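You operate a simulated robot arm through the tools that you are given. There is no shell and no other tool.

The job below is to be done with a simulated robot arm. You get a single attempt, and the scene is never put back.

TASK
Seat and press both wax crowns on the check cast; the one that stands proud goes in the dish.
Fine: green on the triangle stump, blue on the bar stump.
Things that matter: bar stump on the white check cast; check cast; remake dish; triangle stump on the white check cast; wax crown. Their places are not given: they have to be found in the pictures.

It is judged by the outcome, as a careful person would: the job done as asked, and still so three seconds after it is handed in. It fails if anything else is knocked over, pushed out of place, dropped, spilled or broken.

THE ROBOT
A 6-joint arm with a two-finger parallel gripper, fixed in place. Base frame: the origin is on the floor under the middle of its stand, x ahead of it, y to its left, z up; the work surface is at about z = 760. Readings come in mm, rad, newtons and seconds.
With the tool pointing down near the work surface it reaches from about 260 to 680 mm from the base axis. Its first joint turns from -1.152 to 1.152 rad. Payload 2.9 kg.
Tool frame: the origin (TCP) lies between the finger pads and is the grasp point; the fingertips stand 30 mm ahead of it; z points along the fingers, y is the line along which they close. Largest opening 110 mm; finger width 20, thickness 10; the body of the gripper, 48 by 112 mm, starts 55 mm behind the TCP.
Orientation is that of the tool frame in the base frame, as [roll, pitch, yaw] about the fixed x, y, z axes, in that order (R = Rz(yaw) Ry(pitch) Rx(roll)). With the fingers straight down and closing along the base's y, the tool's x points along the base's -x, its y along +y and its z along -z.

THE INTERFACE
- The arm moves only by the tool drive_tool. Its argument "plan" is a list of rows, each a list of 6 numbers: the shift along the tool's x, y, z in mm, then the turn, a rotation vector about the tool's x, y, z in rad. In form: [[tx, ty, tz, rx, ry, rz], ...]. A call has 1 to 20 rows; each row is the pose to reach, as a shift and turn from the pose commanded when the call began, along the tool's axes at that moment. "claw" is the closure in counts, from 0 (fully open) to 255 (shut), set as the call begins (left out, the last holds). Rows are played at 5 a second. More than 50 mm and 0.15 rad between two rows, or a gripper value outside its range, and nothing of the call is played. A pose out of reach is approached as far as the arm can. The call stops where the force on the tool passes 50 N (or 10 N more than at its start, if that is more) or the arm is blocked; 0.2 s more then pass. The fingers move at their own pace (about 108 mm/s each) and stop on an object; they squeeze with about 43 N. The grip force told is the motor's: it shows also when the fingers shut on nothing. Time passes only in rows, and 0.2 s behind the last, so rows that repeat a pose let the fingers close. It gives the time, the measured TCP pose, the force on the tool (base axes), the opening and the grip force at its end, in the units of the frame above (readings bear some noise), with the torque about the TCP (base axes, N m) and any sound that the robot's microphone picked up, and new pictures: "pictures" is both (left out), scene, wrist or none.
- Cameras (640 x 400 px; columns grow to the right, rows downward): "scene" is fixed at [66.1, 419.6, 1387.8]; the picture's right is [-0.85, -0.52, 0.00], its down [-0.32, 0.52, -0.79] and it looks along [0.41, -0.68, -0.61] (base axes); focal length 348 px, centre (320, 200). "wrist" rides on the gripper at [72, 17, -103] in the tool frame; the picture's right is [-0.23, 0.97, 0.00], its down [-0.76, -0.18, -0.62] and it looks along [-0.61, -0.14, 0.78] (tool axes); focal length 222 px, centre (320, 200).
- point_at(camera, pixels): for up to 12 pixels [column, row] of the newest picture of that camera ("zoom" is the newest enlarged one), the place [x, y, z] in the base frame of the surface seen there, good to about 2 mm, but the place of the scene camera against the robot may be out by one fixed shift of up to 12 mm in any direction. No time passes.
- enlarge(camera, box): a new picture of the part [left, top, right, bottom] of that camera's present view, enlarged. No time passes.
- close_job(): hands the job in; it is judged then, once.

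Leave the gripper open and the arm clear of the work at the hand-in unless told otherwise.

The tools are called as name(argument=value, ...) on one line, values as JSON. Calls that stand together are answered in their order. drive_tool: Moves the arm, as the interface text tells. Its arguments: {"type":"object","properties":{"plan":{"type":"array","items":{"type":"array","items":{"type":"number"}}},"claw":{"type":"number"},"pictures":{"type":"string","enum":["both","scene","wrist","none"]}},"required":["plan"]} The other tools are called the same way: point_at (camera, pixels) gives the place of the surface under pixels of a picture; enlarge (camera, box) takes an enlarged picture of a part of a camera's view; close_job () hands the job in.

At the start:

```text
time_s: 0.0
position: [315.5, -26.9, 1041.0]
tcp_rot: [-3.14, 0.0, 3.141]
wrist_force: [-0.6, -0.2, 0.3]
ft_torque: [0.02, 0.03, 0.02]
gripper_width: 109.9
grip_force: 0.1
```

scene: 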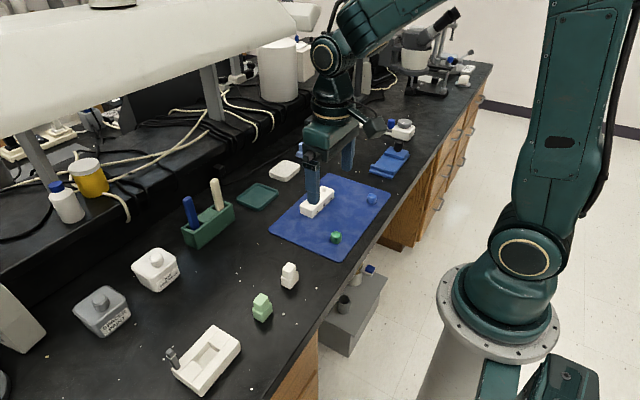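
wrist: 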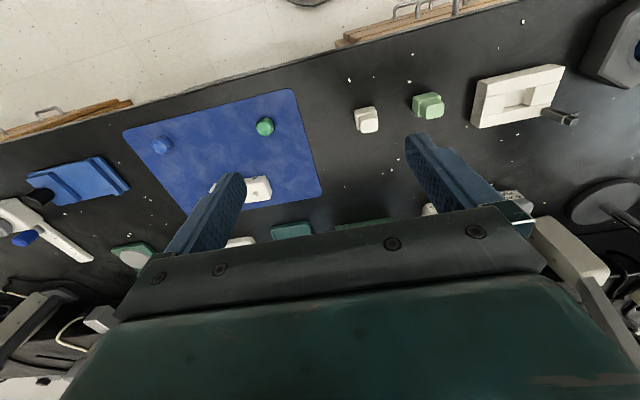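

I see a blue mat with a green crown (scene ~336,237), a blue crown (~372,199) and a white block (the check cast, ~317,203) under the gripper. I'll enlarge those areas for details.

enlarge(camera="scene", box=[230, 150, 430, 275])

enlarge(camera="wrist", box=[120, 80, 330, 260])

enlarge(camera="scene", box=[60, 230, 320, 400])

```text
3.20 times, centred on (330, 212) of scene
```

zoom: 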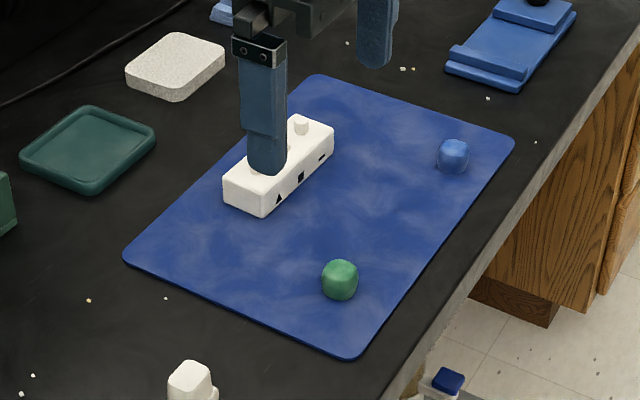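

```text
2.22 times, centred on (225, 170) of wrist
```

zoom: 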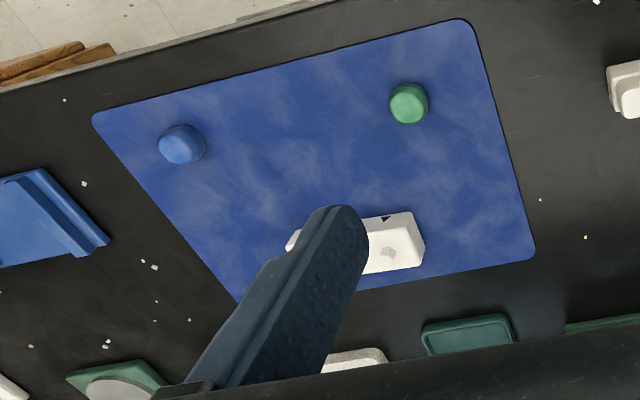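

```text
2.35 times, centred on (190, 315) of scene
```

zoom: 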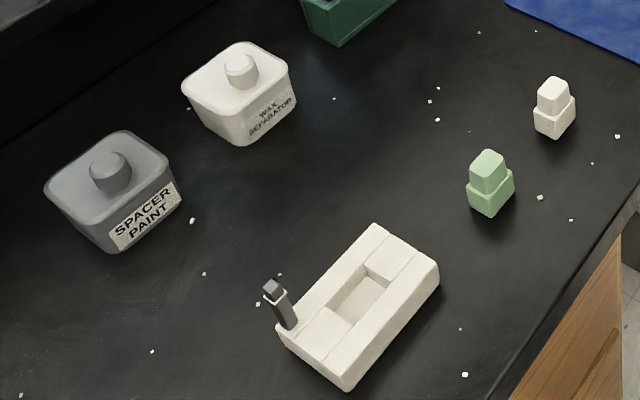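

The check cast has triangle / square / bar marks on its front face. Now I measure the places of the crowns, the cast, the teal dish and others in the pictures.

point_at(camera="scene", pixels=[[336, 235], [372, 198], [258, 192], [284, 170], [324, 188], [305, 213], [317, 205], [270, 232], [388, 192], [345, 262], [330, 176], [300, 207]])

point_at(camera="wrist", pixels=[[265, 125], [162, 144], [247, 183], [265, 178], [255, 195], [292, 229], [240, 242], [270, 192], [130, 133], [290, 95], [317, 195]])

```text
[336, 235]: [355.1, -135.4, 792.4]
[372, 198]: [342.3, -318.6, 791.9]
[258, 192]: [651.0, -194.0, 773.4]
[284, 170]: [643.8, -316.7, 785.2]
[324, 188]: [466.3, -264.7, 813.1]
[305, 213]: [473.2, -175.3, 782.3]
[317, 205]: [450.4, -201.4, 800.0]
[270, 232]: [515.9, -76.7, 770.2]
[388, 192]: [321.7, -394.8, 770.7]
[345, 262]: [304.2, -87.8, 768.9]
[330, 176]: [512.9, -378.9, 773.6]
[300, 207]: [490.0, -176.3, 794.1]
```

```text
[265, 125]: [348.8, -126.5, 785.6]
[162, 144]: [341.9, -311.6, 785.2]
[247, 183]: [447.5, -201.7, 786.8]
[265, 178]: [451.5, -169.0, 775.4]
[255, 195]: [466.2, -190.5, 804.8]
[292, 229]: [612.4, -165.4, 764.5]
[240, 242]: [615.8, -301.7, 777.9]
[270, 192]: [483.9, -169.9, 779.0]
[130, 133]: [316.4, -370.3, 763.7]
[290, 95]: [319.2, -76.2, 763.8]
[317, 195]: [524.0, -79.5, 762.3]
```

Wrist readings put the mat top at z≈764, green crown near (349,-127), blue near (342,-312), cast near (460,-205). I move the gripper sideways at height for an unobstructed view of the cast and crowns between the fingers.

drive_tool(plan=[[0, -40, 0, 0, 0, 0], [0, -80, 0, 0, 0, 0], [0, -120, 0, 0, 0, 0], [0, -160, 0, 0, 0, 0], [0, -180, 0, 0, 0, 0], [0, -180, 0, 0, 0, 0]], claw=0)

```text
time_s: 1.4
position: [317.6, -206.7, 1040.5]
tcp_rot: [-3.14, 0.001, 3.141]
wrist_force: [0.0, 0.5, 0.4]
ft_torque: [-0.02, -0.04, 0.0]
gripper_width: 109.9
grip_force: 0.1
```

scene: 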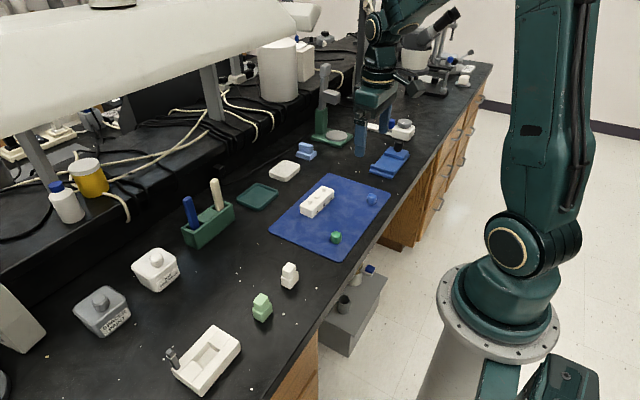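
wrist: 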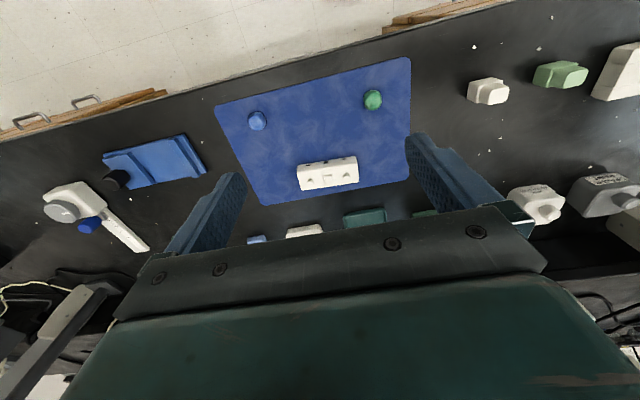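

Now the cast is clearly visible in both pictures (wrist ~(328,172), scene ~(317,202)). I enlarge both and look at stumps, crowns and the candidates for the dish.

enlarge(camera="scene", box=[280, 170, 360, 220])

enlarge(camera="scene", box=[225, 135, 345, 210])

enlarge(camera="scene", box=[320, 180, 400, 250])

enlarge(camera="wrist", box=[230, 70, 420, 240])

```text
8.00 times, centred on (320, 195) of scene
```

zoom: 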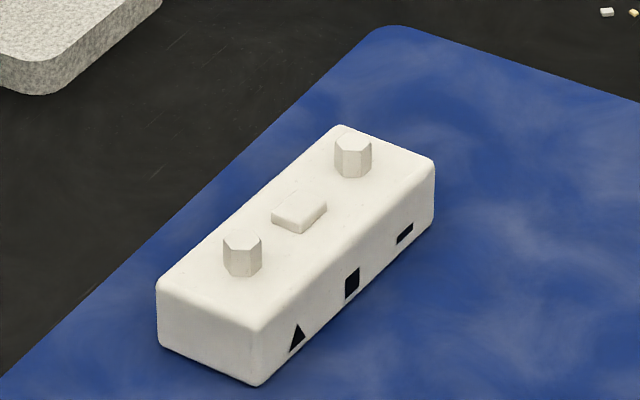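

```text
5.33 times, centred on (285, 172) of scene
```

zoom: 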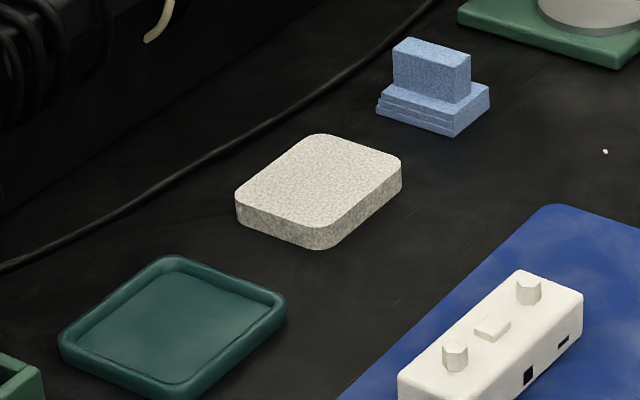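

```text
5.71 times, centred on (360, 215) of scene
```

zoom: 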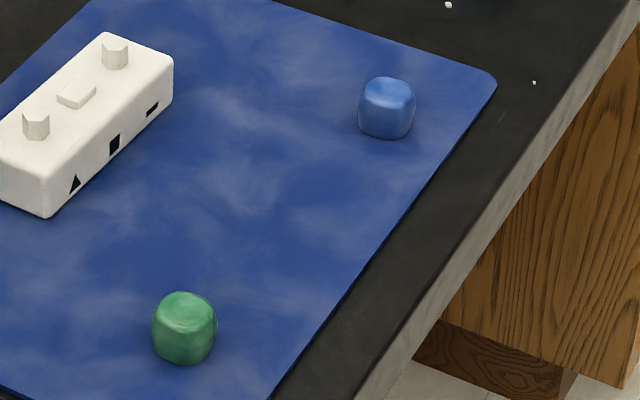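

```text
2.35 times, centred on (325, 155) of wrist
```

zoom: 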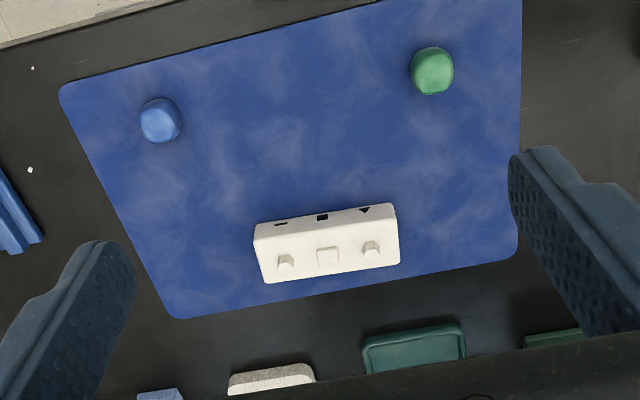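

The stumps look faceted with possibly a keyed flat; I'll take a closer look at each stump and each crown for orientation features.

enlarge(camera="scene", box=[296, 182, 336, 222])

enlarge(camera="scene", box=[326, 227, 346, 247])

enlarge(camera="scene", box=[362, 189, 382, 209])

enlarge(camera="wrist", box=[295, 150, 361, 195])

enlarge(camera="wrist", box=[355, 82, 391, 118])

enlarge(camera="wrist", box=[240, 102, 276, 138])

```text
10.00 times, centred on (316, 202) of scene
```

zoom: 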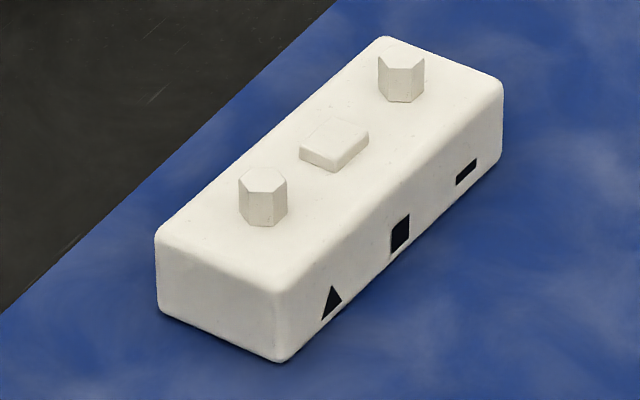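

```text
16.00 times, centred on (336, 237) of scene
```

zoom: 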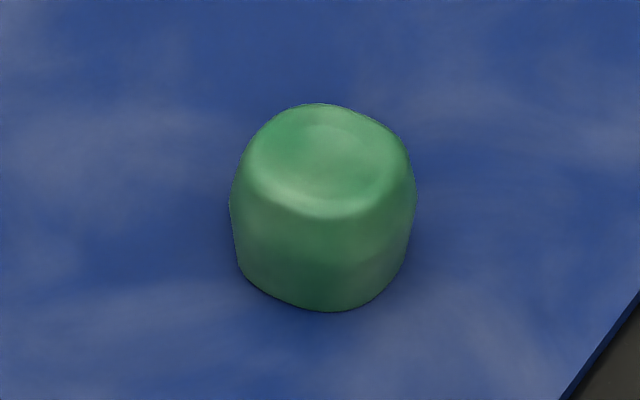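

```text
16.00 times, centred on (372, 199) of scene
```

zoom: 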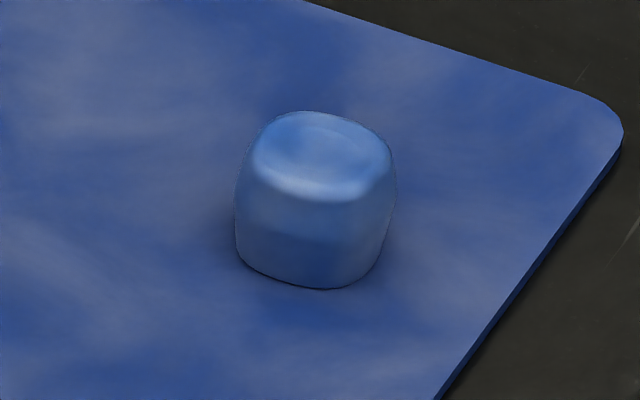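

```text
8.89 times, centred on (328, 172) of wrist
```

zoom: 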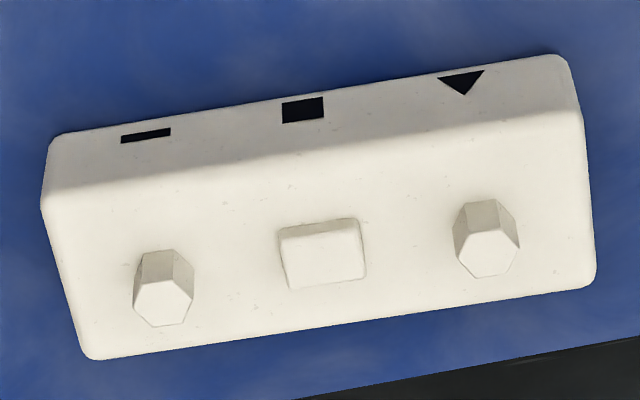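

```text
11.11 times, centred on (373, 100) of wrist
```

zoom: 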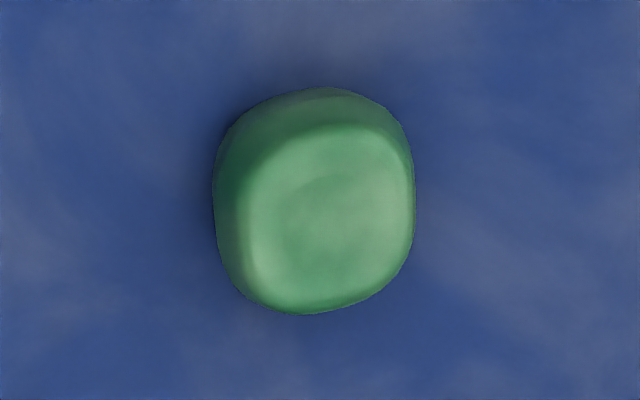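

```text
11.11 times, centred on (258, 120) of wrist
```

zoom: 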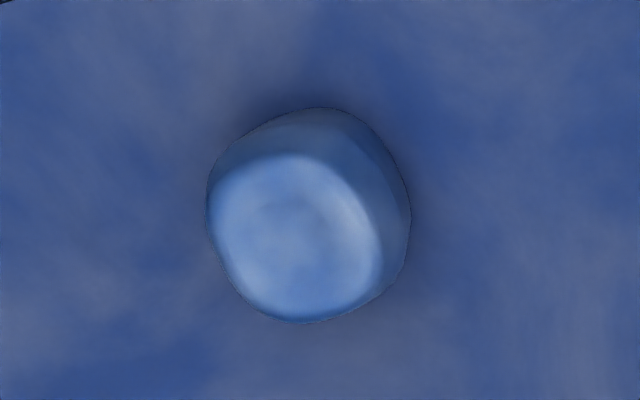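

The stumps are hexagonal posts (triangle on the right, bar on the left in the wrist view), with a low square pad between. I re-enlarge the cast in the wrist view and measure stump tops, cast top corners and the teal dish.

enlarge(camera="wrist", box=[295, 150, 361, 195])

point_at(camera="zoom", pixels=[[487, 252], [163, 302], [324, 258], [60, 200], [570, 120], [100, 345], [585, 275], [240, 250], [400, 250], [430, 150], [490, 215], [165, 265]])

point_at(camera="wrist", pixels=[[373, 100], [258, 121], [365, 218], [345, 215], [385, 212], [305, 231], [365, 122], [395, 100], [255, 205], [408, 60], [216, 105], [410, 178]])

```text
8.89 times, centred on (328, 172) of wrist
```

zoom: 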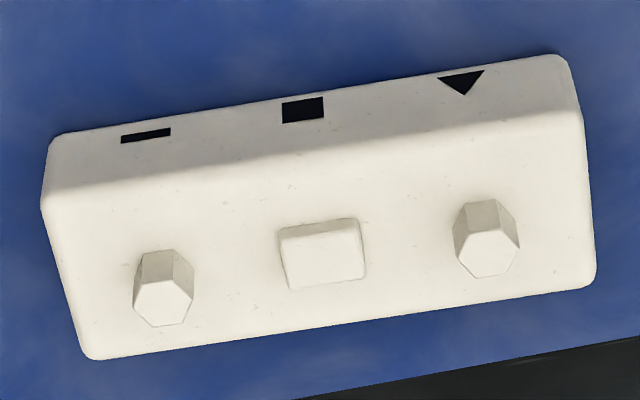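

```text
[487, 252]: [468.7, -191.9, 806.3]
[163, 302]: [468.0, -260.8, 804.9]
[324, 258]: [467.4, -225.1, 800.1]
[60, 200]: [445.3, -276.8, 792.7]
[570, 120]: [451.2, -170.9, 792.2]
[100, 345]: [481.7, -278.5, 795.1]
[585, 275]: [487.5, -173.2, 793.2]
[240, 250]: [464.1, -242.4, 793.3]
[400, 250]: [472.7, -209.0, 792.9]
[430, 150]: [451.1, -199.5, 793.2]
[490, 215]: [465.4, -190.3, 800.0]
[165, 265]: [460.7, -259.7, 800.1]
```

```text
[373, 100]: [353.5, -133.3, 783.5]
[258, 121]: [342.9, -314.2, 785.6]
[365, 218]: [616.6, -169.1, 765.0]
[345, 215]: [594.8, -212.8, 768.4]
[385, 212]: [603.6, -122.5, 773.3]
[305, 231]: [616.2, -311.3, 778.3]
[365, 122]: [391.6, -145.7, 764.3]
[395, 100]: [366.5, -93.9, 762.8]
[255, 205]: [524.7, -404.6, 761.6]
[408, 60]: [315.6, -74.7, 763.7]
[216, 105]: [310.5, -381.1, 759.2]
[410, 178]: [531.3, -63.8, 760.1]
```

The cast top is at z≈793, stump tops ≈806 (triangle ≈(469,-192), bar ≈(468,-260)). Next I go above the green crown (~(352,-131), top ≈785), stopping with fingertips ~30 mm above it, to look at its orientation.

drive_tool(plan=[[-5.7, 12.8, 31.7, 0, 0, 0], [-11.4, 25.6, 63.4, 0, 0, 0], [-17.1, 38.4, 95.1, 0, 0, 0], [-22.8, 51.2, 126.8, 0, 0, 0], [-28.5, 64, 158.5, 0, 0, 0], [-34.4, 76.7, 190, 0, 0, 0], [-34.4, 76.7, 190, 0, 0, 0]], claw=0)

```text
time_s: 3.0
position: [350.8, -131.3, 850.8]
tcp_rot: [3.141, -0.001, -3.142]
wrist_force: [0.0, -0.4, 0.7]
ft_torque: [-0.01, 0.05, 0.02]
gripper_width: 109.9
grip_force: 0.0
```

scene: 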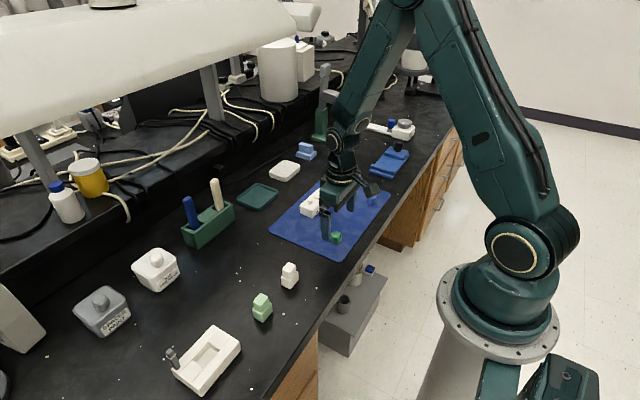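
wrist: 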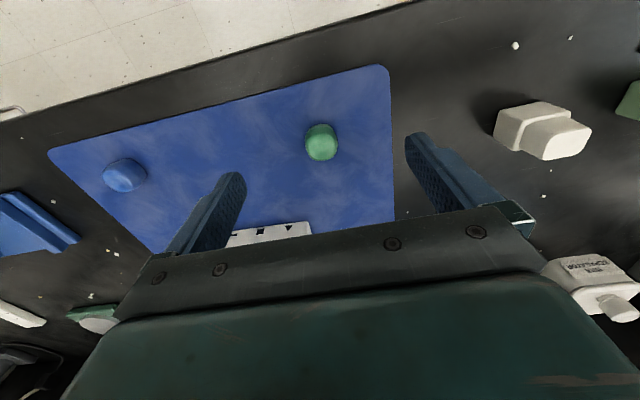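

The green crown is at wrist (321,142), centred between the fingers. I enlarge it to see its orientation and measure it.

enlarge(camera="wrist", box=[289, 122, 353, 162])

point_at(camera="zoom", pixels=[[320, 200], [180, 250], [460, 250], [320, 320], [320, 100], [320, 60], [200, 330], [440, 330]])

```text
10.00 times, centred on (321, 142) of wrist
```

zoom: 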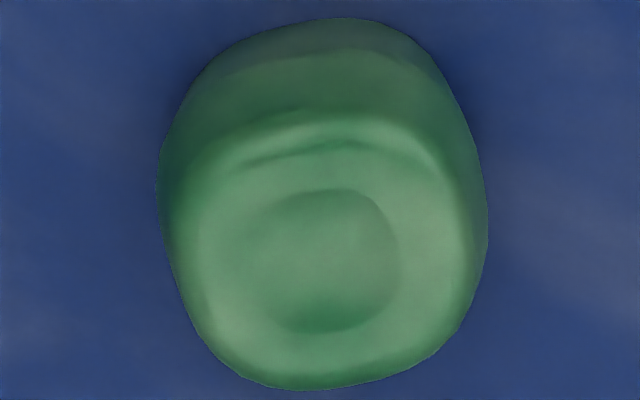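

```text
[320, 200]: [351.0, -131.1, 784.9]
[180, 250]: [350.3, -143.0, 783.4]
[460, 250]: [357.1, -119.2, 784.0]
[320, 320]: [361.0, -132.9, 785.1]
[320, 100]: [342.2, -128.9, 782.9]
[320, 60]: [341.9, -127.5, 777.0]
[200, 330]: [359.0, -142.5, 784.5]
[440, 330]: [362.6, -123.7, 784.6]
```

The green crown is a rounded square, ~27 mm wide, centre ≈(357,-131), about 21 mm tall, with its sides nearly along the base axes. I'll centre over it, narrow the fingers to ~58 mm, and descend to TCP z≈799 (tips ~5 mm above the mat).

drive_tool(plan=[[-6.4, -0.5, 0, 0, 0, 0], [-6.4, -0.5, 0, 0, 0, 0], [-6.4, -0.5, 26, 0, 0, 0], [-6.4, -0.5, 45, 0, 0, 0], [-6.4, -0.5, 52, 0, 0, 0], [-6.4, -0.5, 52, 0, 0, 0]], claw=120)

```text
time_s: 4.4
position: [357.1, -131.7, 797.5]
tcp_rot: [3.141, 0.001, 3.141]
wrist_force: [-0.4, 0.4, 0.2]
ft_torque: [0.01, -0.01, -0.02]
gripper_width: 58.1
grip_force: 0.1
```

scene: 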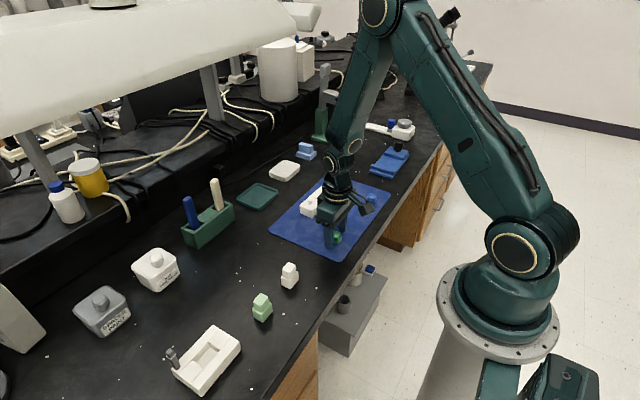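
wrist: 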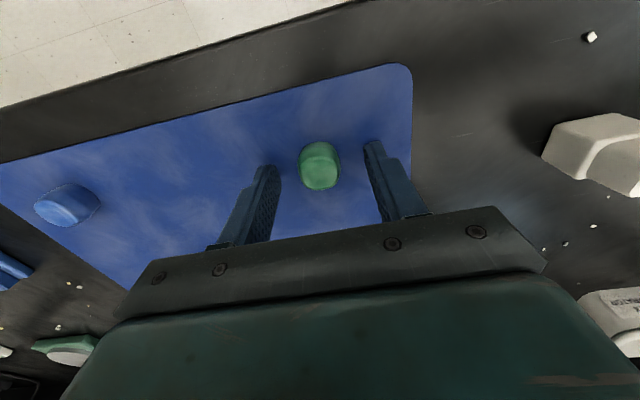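

The opening reads 58 mm and the crown sits between the fingers (wrist ~(320,165)). I close gently in steps to centre it and see its width.

drive_tool(plan=[[0, 0, 0, 0, 0, 0], [0, 0, 0, 0, 0, 0], [0, 0, 0, 0, 0, 0]], claw=190, pictures="wrist")

enlarge(camera="wrist", box=[260, 125, 380, 205])

```text
time_s: 5.2
position: [356.6, -131.4, 798.7]
tcp_rot: [3.142, -0.001, 3.14]
wrist_force: [-0.2, -0.2, -0.5]
ft_torque: [0.0, -0.03, 0.03]
gripper_width: 28.2
grip_force: 0.3
```

wrist: 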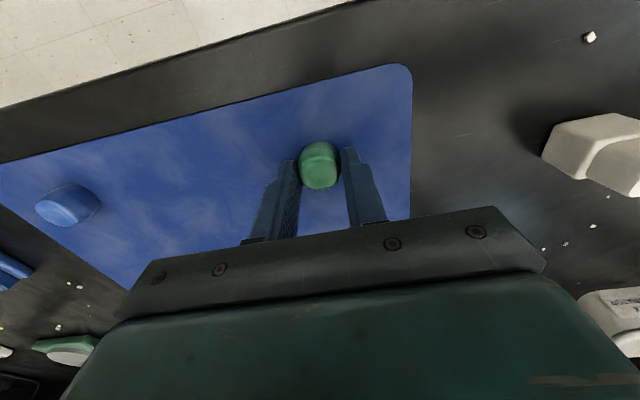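

```text
5.00 times, centred on (320, 165) of wrist
```

zoom: 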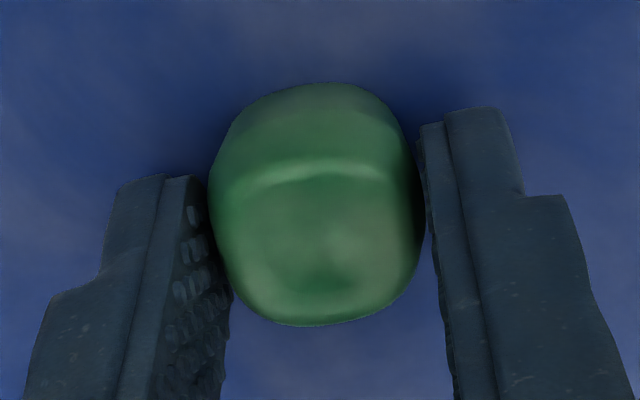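

The crown is well centred in a 28 mm gap. I close a little further to touch it.

drive_tool(plan=[[0, 0, 0, 0, 0, 0], [0, 0, 0, 0, 0, 0]], claw=195, pictures="wrist")

enlarge(camera="wrist", box=[260, 125, 380, 205])

```text
time_s: 5.8
position: [356.2, -131.5, 797.6]
tcp_rot: [3.141, 0.0, 3.141]
wrist_force: [-0.3, 0.6, 0.6]
ft_torque: [0.03, -0.01, 0.02]
gripper_width: 26.8
grip_force: 20.7
```

wrist: 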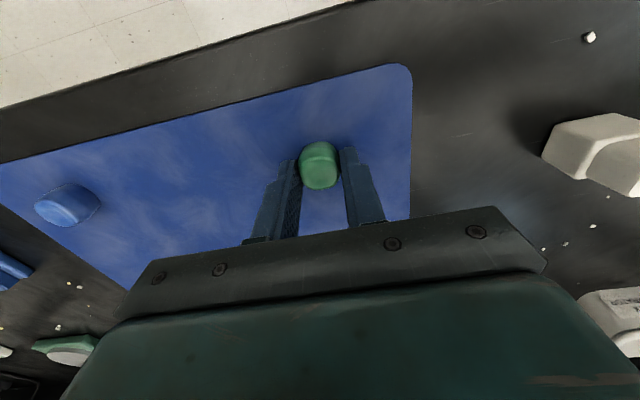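

```text
5.00 times, centred on (320, 165) of wrist
```

zoom: 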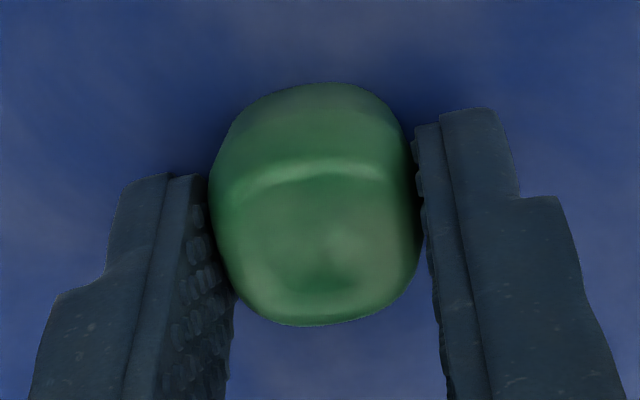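

The crown is 26.8 mm wide across y and is centred on the TCP line. I open, rise 40 mm, and turn the gripper +90° about its axis so the fingers close along base x (that keeps fingers clear of the low pad between the stumps when releasing).

drive_tool(plan=[[0, 0, 0, 0, 0, 0], [0, 0, 0, 0, 0, 0], [0, 0, -20, 0, 0, 0], [0, 0, -40, 0, 0, 0], [0, 0, -42, 0, 0, 0.14], [0, 0, -42, 0, 0, 0.28], [0, 0, -42, 0, 0, 0.42], [0, 0, -42, 0, 0, 0.56], [0, 0, -42, 0, 0, 0.7], [0, 0, -42, 0, 0, 0.84], [0, 0, -42, 0, 0, 0.98], [0, 0, -42, 0, 0, 1.12], [0, 0, -42, 0, 0, 1.26], [0, 0, -42, 0, 0, 1.4], [0, 0, -42, 0, 0, 1.5], [0, 0, -42, 0, 0, 1.5708], [0, 0, -42, 0, 0, 1.5708]], claw=120)

```text
time_s: 9.4
position: [356.6, -129.6, 840.3]
tcp_rot: [-3.141, 0.001, 1.568]
wrist_force: [0.0, 0.9, 0.4]
ft_torque: [-0.03, 0.0, 0.0]
gripper_width: 58.5
grip_force: 0.1
```

scene: 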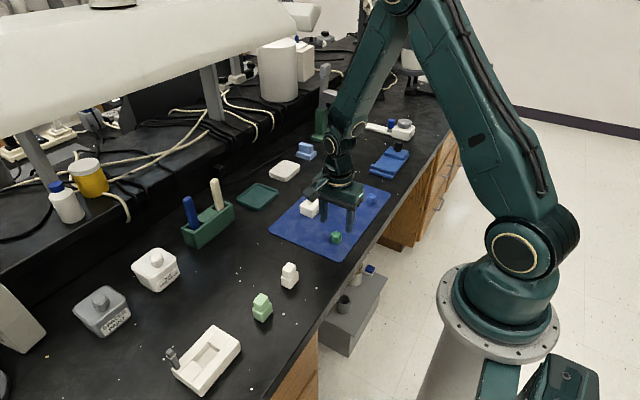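
wrist: 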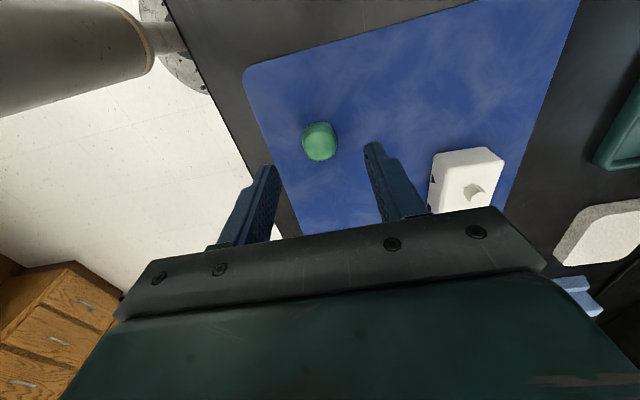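

The turn worked (yaw 1.57); the crown sits at wrist (320,141), centred between the fingers. I descend 42 mm and close gently along x.

drive_tool(plan=[[0, 0, 20, 0, 0, 0], [0, 0, 36, 0, 0, 0], [0, 0, 42, 0, 0, 0], [0, 0, 42, 0, 0, 0]], claw=120, pictures="wrist")

drive_tool(plan=[[0, 0, 0, 0, 0, 0], [0, 0, 0, 0, 0, 0], [0, 0, 0, 0, 0, 0]], claw=197, pictures="wrist")

enlarge(camera="wrist", box=[260, 125, 380, 205])

```text
time_s: 10.4
position: [357.7, -130.2, 798.9]
tcp_rot: [-3.141, -0.001, 1.57]
wrist_force: [0.4, -0.5, 0.6]
ft_torque: [-0.03, -0.03, 0.02]
gripper_width: 58.0
grip_force: 0.1
```

wrist: 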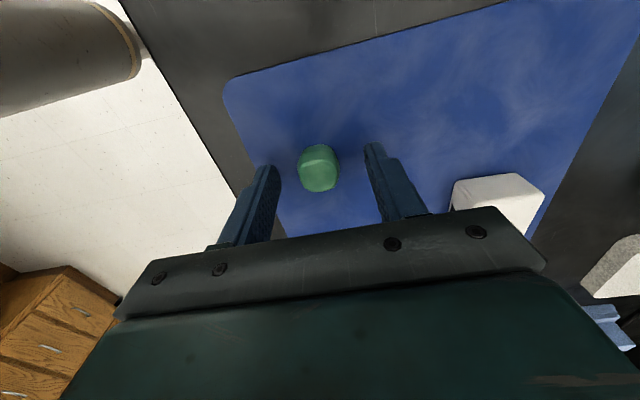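

```text
time_s: 11.2
position: [357.9, -130.5, 799.7]
tcp_rot: [3.14, 0.001, 1.572]
wrist_force: [-0.3, -0.1, 0.0]
ft_torque: [-0.04, 0.01, 0.01]
gripper_width: 26.2
grip_force: 42.9
```

wrist: 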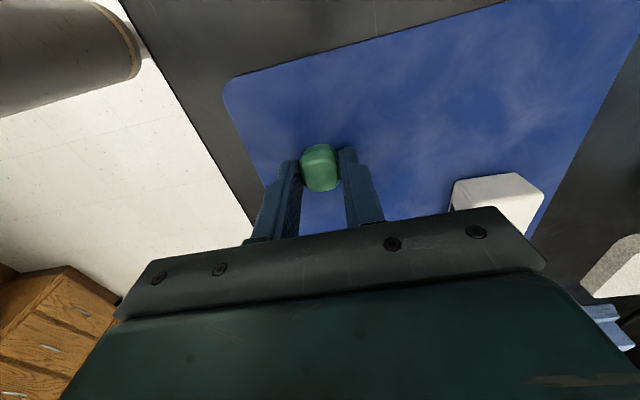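

```text
5.00 times, centred on (320, 165) of wrist
```

zoom: 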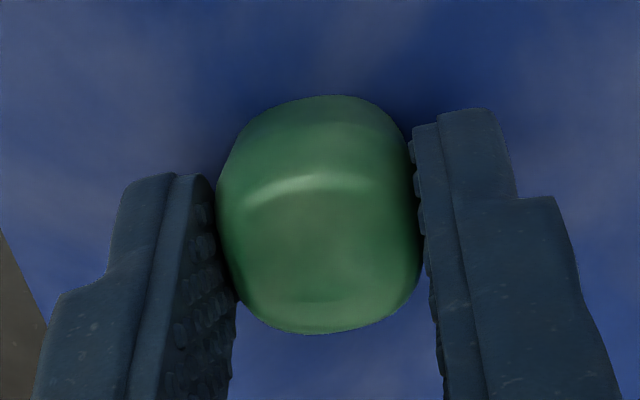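

The green crown is held (26.2 mm, 43 N). I lift it 90 mm straight up and check.

drive_tool(plan=[[0, 0, -10, 0, 0, 0], [0, 0, -35, 0, 0, 0], [0, 0, -65, 0, 0, 0], [0, 0, -90, 0, 0, 0], [0, 0, -90, 0, 0, 0]], claw=197)

enlarge(camera="scene", box=[290, 170, 390, 240])

```text
time_s: 12.4
position: [356.7, -131.2, 889.7]
tcp_rot: [3.141, -0.001, 1.571]
wrist_force: [0.5, -0.1, 0.2]
ft_torque: [-0.01, -0.01, 0.0]
gripper_width: 26.0
grip_force: 42.8
```

scene: 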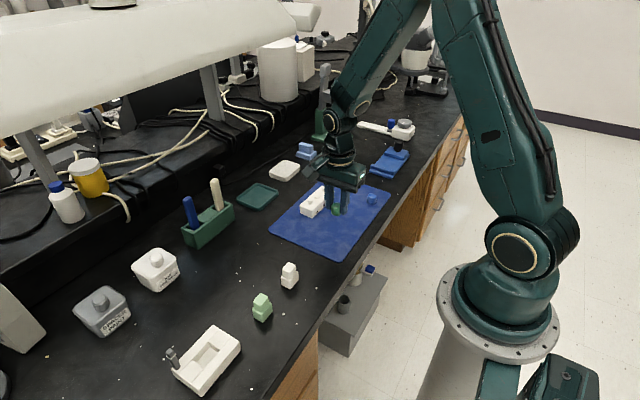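
wrist: 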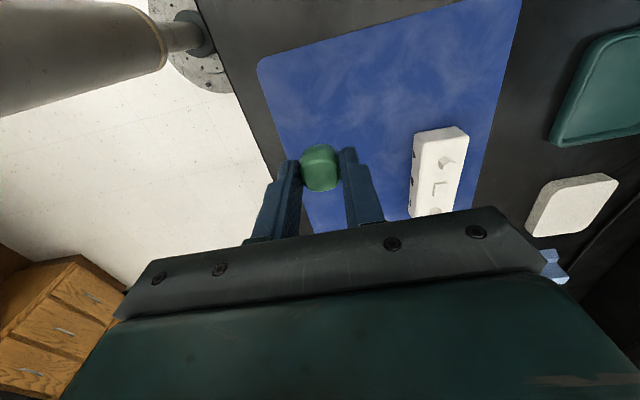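

```text
5.71 times, centred on (340, 205) of scene
```

zoom: 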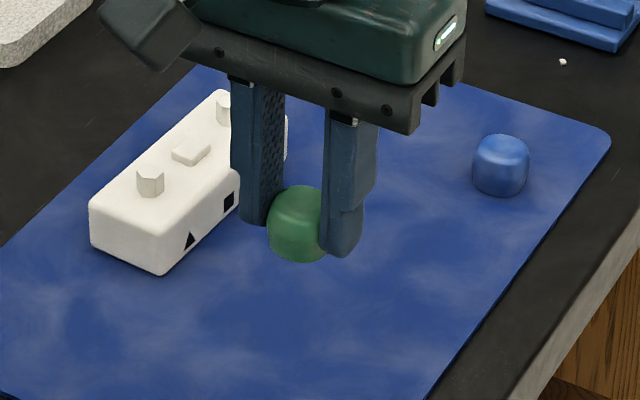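

The crown is held between the fingers, bottom ~35 mm below TCP. I carry it at this height to above the triangle stump and add the 3° turn matching the cast.

drive_tool(plan=[[-15, 28, 0, 0, 0, 0.02], [-30, 56, 0, 0, 0, 0.04], [-45, 84, 0, 0, 0, 0.055], [-61, 111.5, 0, 0, 0, 0.055], [-61, 111.5, 0, 0, 0, 0.055]], claw=197)

enlarge(camera="wrist", box=[260, 70, 420, 210])

enlarge(camera="scene", box=[280, 160, 380, 230])

```text
time_s: 13.6
position: [469.1, -193.8, 888.4]
tcp_rot: [-3.14, 0.001, 1.514]
wrist_force: [0.2, -0.3, -0.1]
ft_torque: [-0.03, -0.03, 0.0]
gripper_width: 26.3
grip_force: 42.4
```

scene: 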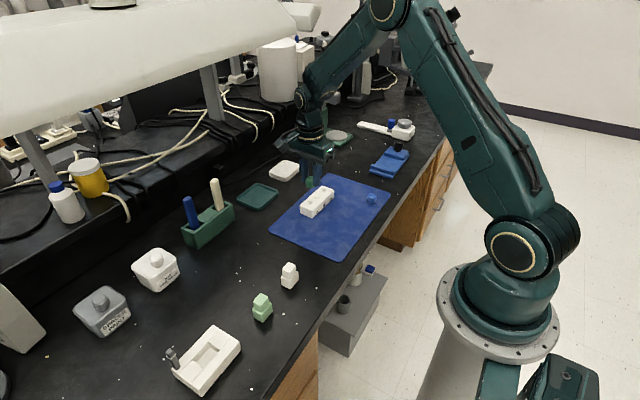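
wrist: 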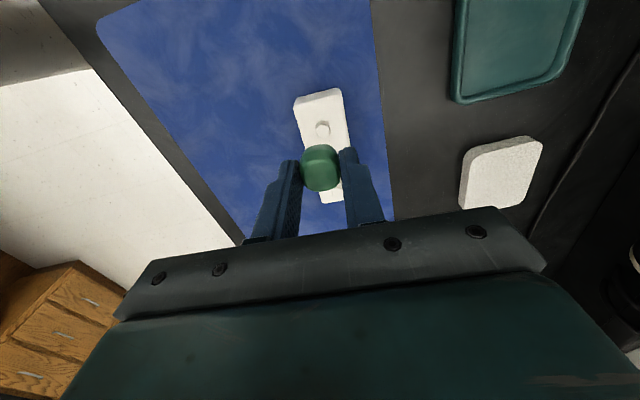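

```text
2.86 times, centred on (340, 140) of wrist
```

zoom: 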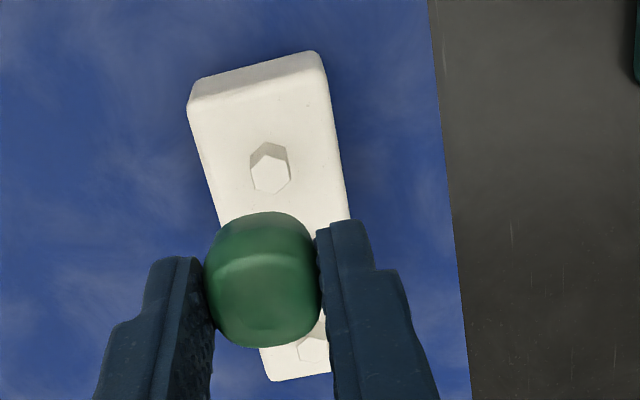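

```text
5.71 times, centred on (330, 195) of scene
```

zoom: 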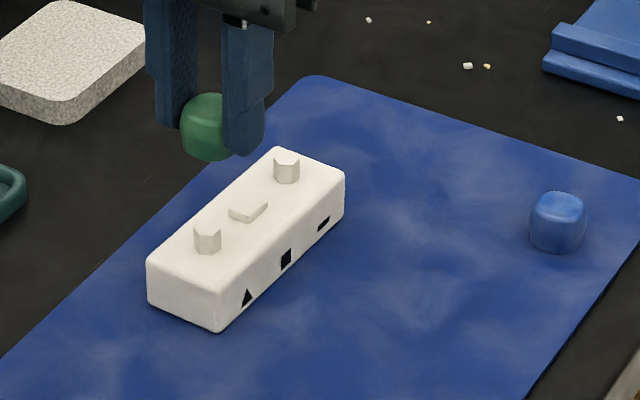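

The triangle stump is visible at wrist ≈(322.5,130). I enlarge tightly to get its exact pixel centre and read its place.

enlarge(camera="wrist", box=[302, 115, 342, 140])

point_at(camera="zoom", pixels=[[320, 240], [300, 230], [340, 230], [320, 260], [300, 260], [345, 260], [320, 220], [200, 200], [440, 200]])

```text
16.00 times, centred on (322, 128) of wrist
```

zoom: 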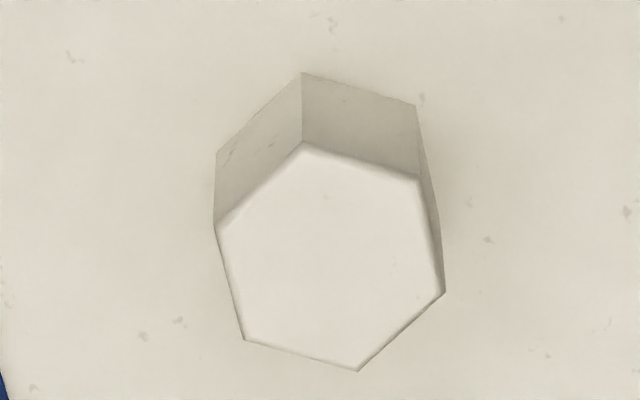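

```text
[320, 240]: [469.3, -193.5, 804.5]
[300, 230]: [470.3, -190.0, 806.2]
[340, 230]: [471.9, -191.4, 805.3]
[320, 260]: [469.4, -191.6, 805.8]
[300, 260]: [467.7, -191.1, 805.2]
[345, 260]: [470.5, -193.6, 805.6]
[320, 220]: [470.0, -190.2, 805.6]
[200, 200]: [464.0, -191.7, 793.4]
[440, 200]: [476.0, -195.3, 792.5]
```

Stump-top centre in the enlargement is (331,259.5), i.e. wrist px ≈(322.7,131.2), suggesting the stump is ~1.4 mm (tool x) and ~2.6 mm (tool y) off the TCP axis. To cancel camera bias I turn the gripper back 90° at this hover point and measure the same stump again.

drive_tool(plan=[[0, 0, 0, 0, 0, -0.14], [0, 0, 0, 0, 0, -0.28], [0, 0, 0, 0, 0, -0.42], [0, 0, 0, 0, 0, -0.56], [0, 0, 0, 0, 0, -0.7], [0, 0, 0, 0, 0, -0.84], [0, 0, 0, 0, 0, -0.98], [0, 0, 0, 0, 0, -1.12], [0, 0, 0, 0, 0, -1.26], [0, 0, 0, 0, 0, -1.4], [0, 0, 0, 0, 0, -1.5], [0, 0, 0, 0, 0, -1.5708], [0, 0, 0, 0, 0, -1.5708], [0, 0, 0, 0, 0, -1.5708]], claw=197, pictures="wrist")

enlarge(camera="wrist", box=[302, 115, 342, 140])

point_at(camera="zoom", pixels=[[320, 240], [300, 230], [340, 230], [320, 260], [300, 260], [345, 260], [320, 220]])

```text
time_s: 16.6
position: [468.8, -191.9, 888.3]
tcp_rot: [-3.142, -0.001, 3.087]
wrist_force: [-0.2, 0.7, -1.1]
ft_torque: [-0.02, -0.01, -0.02]
gripper_width: 26.4
grip_force: 42.8
```

wrist: 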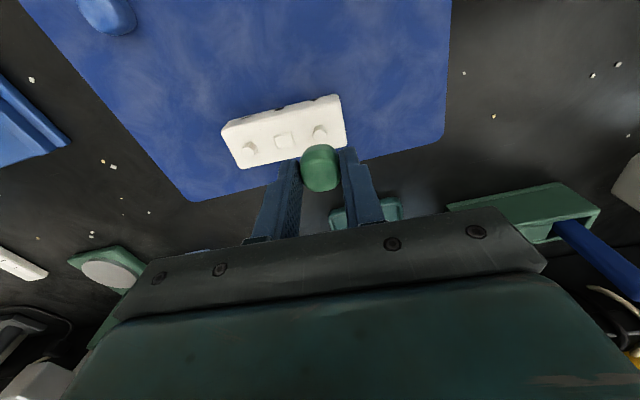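

```text
16.00 times, centred on (322, 128) of wrist
```

zoom: 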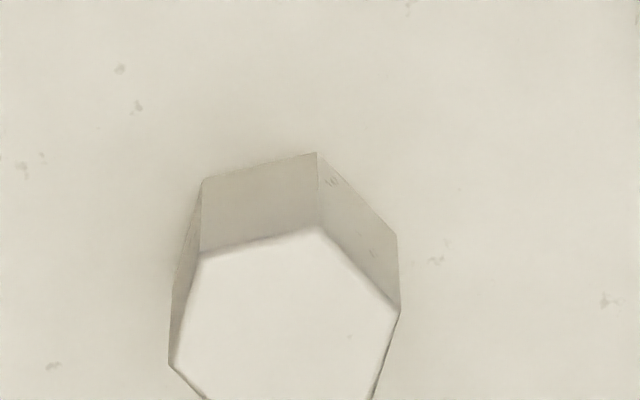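

```text
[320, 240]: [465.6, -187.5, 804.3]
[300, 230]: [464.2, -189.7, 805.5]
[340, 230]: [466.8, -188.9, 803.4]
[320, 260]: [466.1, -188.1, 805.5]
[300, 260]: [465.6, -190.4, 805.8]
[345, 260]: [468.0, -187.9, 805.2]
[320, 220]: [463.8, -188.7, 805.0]
```

The stump top now runs off that crop; I re-enlarge slightly lower.

enlarge(camera="wrist", box=[300, 122, 340, 147])

point_at(camera="zoom", pixels=[[315, 230], [295, 210], [345, 210], [315, 200], [295, 240], [345, 240], [280, 225]])

```text
16.00 times, centred on (320, 134) of wrist
```

zoom: 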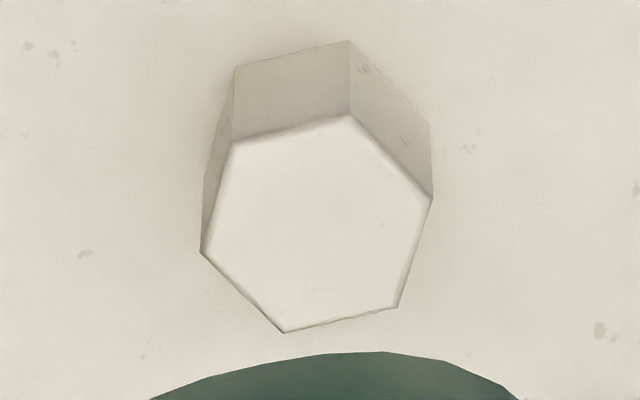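

```text
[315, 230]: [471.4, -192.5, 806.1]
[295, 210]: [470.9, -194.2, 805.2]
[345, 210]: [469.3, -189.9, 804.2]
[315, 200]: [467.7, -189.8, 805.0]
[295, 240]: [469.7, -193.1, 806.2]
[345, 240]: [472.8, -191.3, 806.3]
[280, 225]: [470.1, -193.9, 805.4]
```

Combining both orientations cancels the camera bias: the stump is 3.5 mm along base +x from the TCP axis and aligned in y. I turn back +90° while applying that correction, then verify (stump centre should appear at about wrist (318.8,132.2)).

drive_tool(plan=[[-1, 0, 0, 0, 0, 0.14], [-2, 0, 0, 0, 0, 0.28], [-3, 0, 0, 0, 0, 0.42], [-3.5, 0.06, 0, 0, 0, 0.56], [-3.5, 0.06, 0, 0, 0, 0.7], [-3.5, 0.06, 0, 0, 0, 0.84], [-3.5, 0.06, 0, 0, 0, 0.98], [-3.5, 0.06, 0, 0, 0, 1.12], [-3.5, 0.06, 0, 0, 0, 1.26], [-3.5, 0.06, 0, 0, 0, 1.4], [-3.5, 0.06, 0, 0, 0, 1.5], [-3.5, 0.06, 0, 0, 0, 1.5708], [-3.5, 0.06, 0, 0, 0, 1.5708], [-3.5, 0.06, 0, 0, 0, 1.5708]], claw=197, pictures="wrist")

enlarge(camera="wrist", box=[300, 117, 340, 142])

```text
time_s: 19.6
position: [472.2, -191.8, 887.5]
tcp_rot: [3.142, 0.0, 1.515]
wrist_force: [-0.1, 0.0, -0.3]
ft_torque: [-0.02, 0.03, -0.01]
gripper_width: 26.4
grip_force: 43.3
```

wrist: 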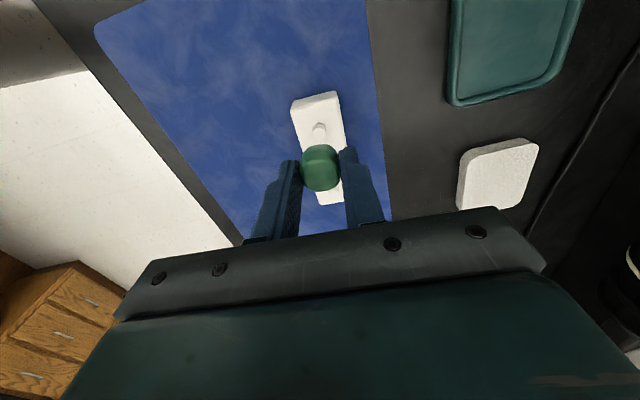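

```text
16.00 times, centred on (320, 130) of wrist
```

zoom: 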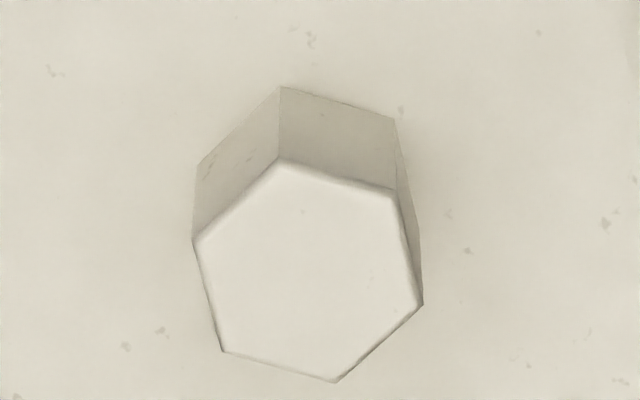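

The stump centre is now at wrist (319.25,133.9). The first reading had y off by ~2 mm (arm not settled), so I hold still a second and re-measure before correcting.

drive_tool(plan=[[0, 0, 0, 0, 0, 0], [0, 0, 0, 0, 0, 0], [0, 0, 0, 0, 0, 0], [0, 0, 0, 0, 0, 0], [0, 0, 0, 0, 0, 0]], claw=197, pictures="wrist")

enlarge(camera="wrist", box=[300, 117, 340, 142])

enlarge(camera="wrist", box=[280, 135, 360, 195])

```text
time_s: 20.8
position: [472.3, -191.4, 888.3]
tcp_rot: [3.141, -0.001, 1.516]
wrist_force: [0.6, 0.0, -0.6]
ft_torque: [0.02, -0.01, 0.0]
gripper_width: 26.1
grip_force: 43.3
```

wrist: 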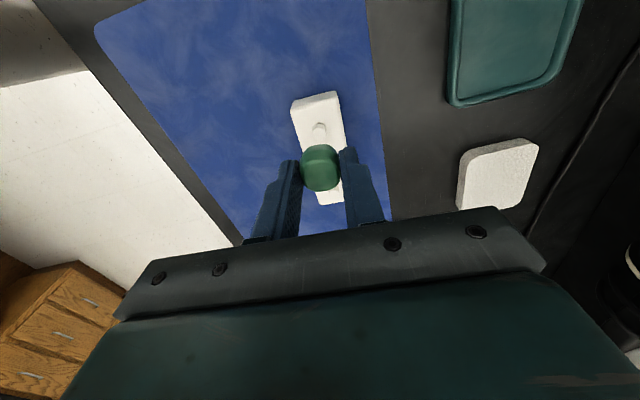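

```text
16.00 times, centred on (320, 130) of wrist
```

zoom: 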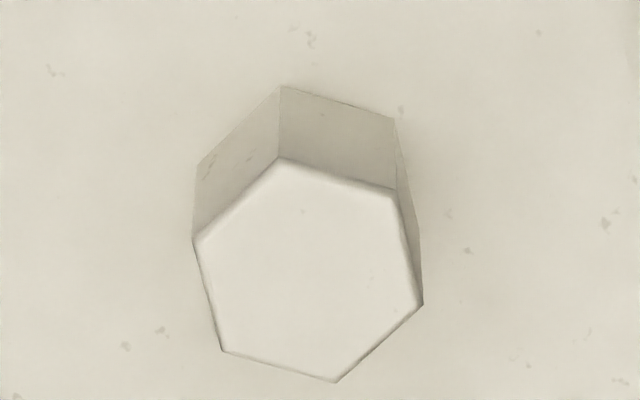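

```text
6.67 times, centred on (320, 165) of wrist
```

zoom: 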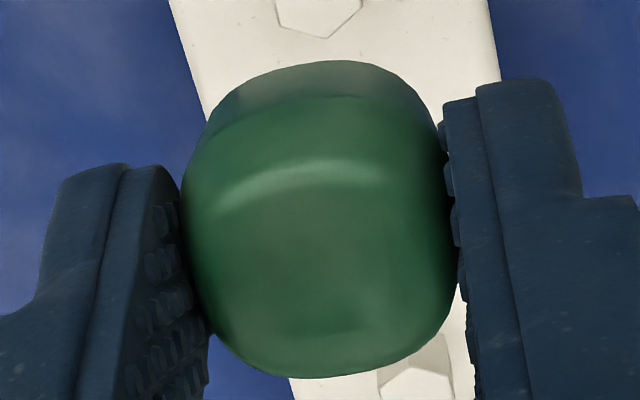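

Settled and stable. The remaining correction is about (-0.8,-0.8) mm in tool x,y. I apply it and lower to ~5 mm above the stump top (TCP z≈845).

drive_tool(plan=[[-0.83, -0.79, 0, 0, 0, 0], [-0.83, -0.79, 15, 0, 0, 0], [-0.83, -0.79, 30, 0, 0, 0], [-0.83, -0.79, 40, 0, 0, 0], [-0.83, -0.79, 43, 0, 0, 0], [-0.83, -0.79, 43, 0, 0, 0], [-0.83, -0.79, 43, 0, 0, 0]], claw=197)

enlarge(camera="scene", box=[280, 170, 360, 220])

enlarge(camera="wrist", box=[260, 110, 380, 210])

```text
time_s: 22.4
position: [471.9, -192.0, 846.2]
tcp_rot: [3.141, -0.001, 1.515]
wrist_force: [-0.9, -0.4, -0.4]
ft_torque: [0.0, 0.05, -0.01]
gripper_width: 26.2
grip_force: 43.6
```

scene: 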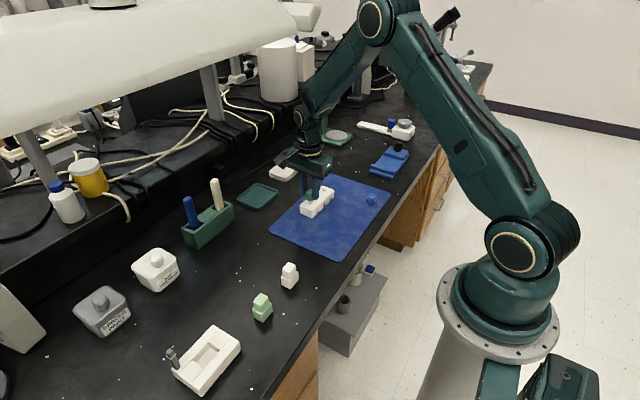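
wrist: 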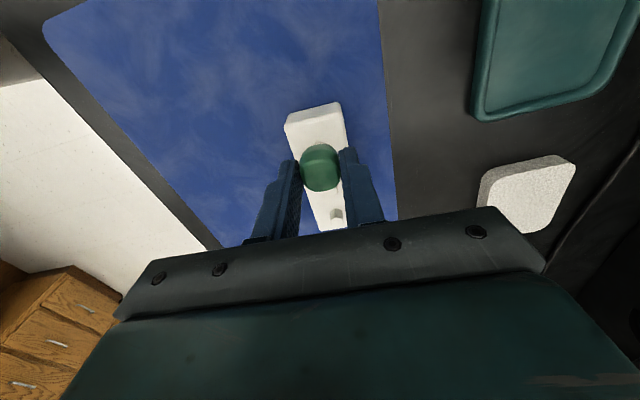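

```text
8.00 times, centred on (320, 195) of scene
```

zoom: 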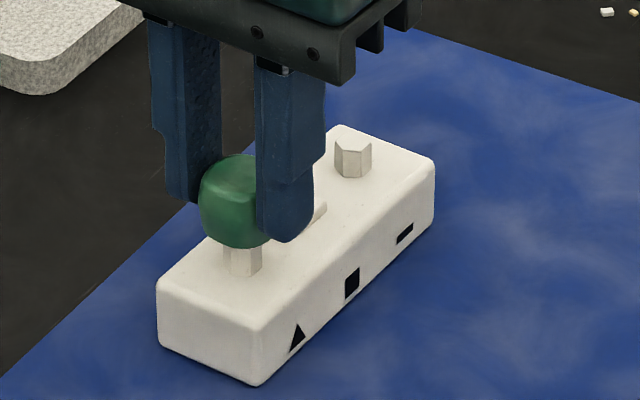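

```text
4.00 times, centred on (320, 160) of wrist
```

zoom: 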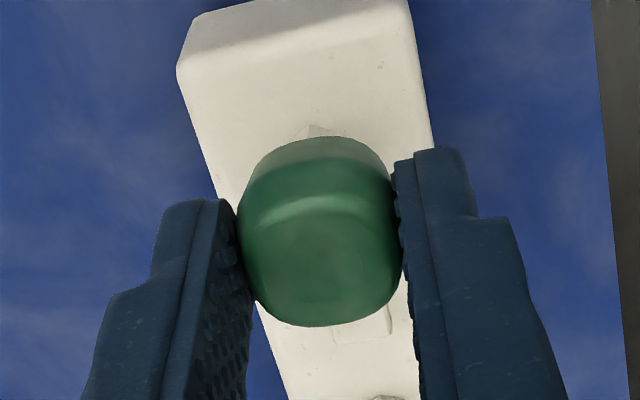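

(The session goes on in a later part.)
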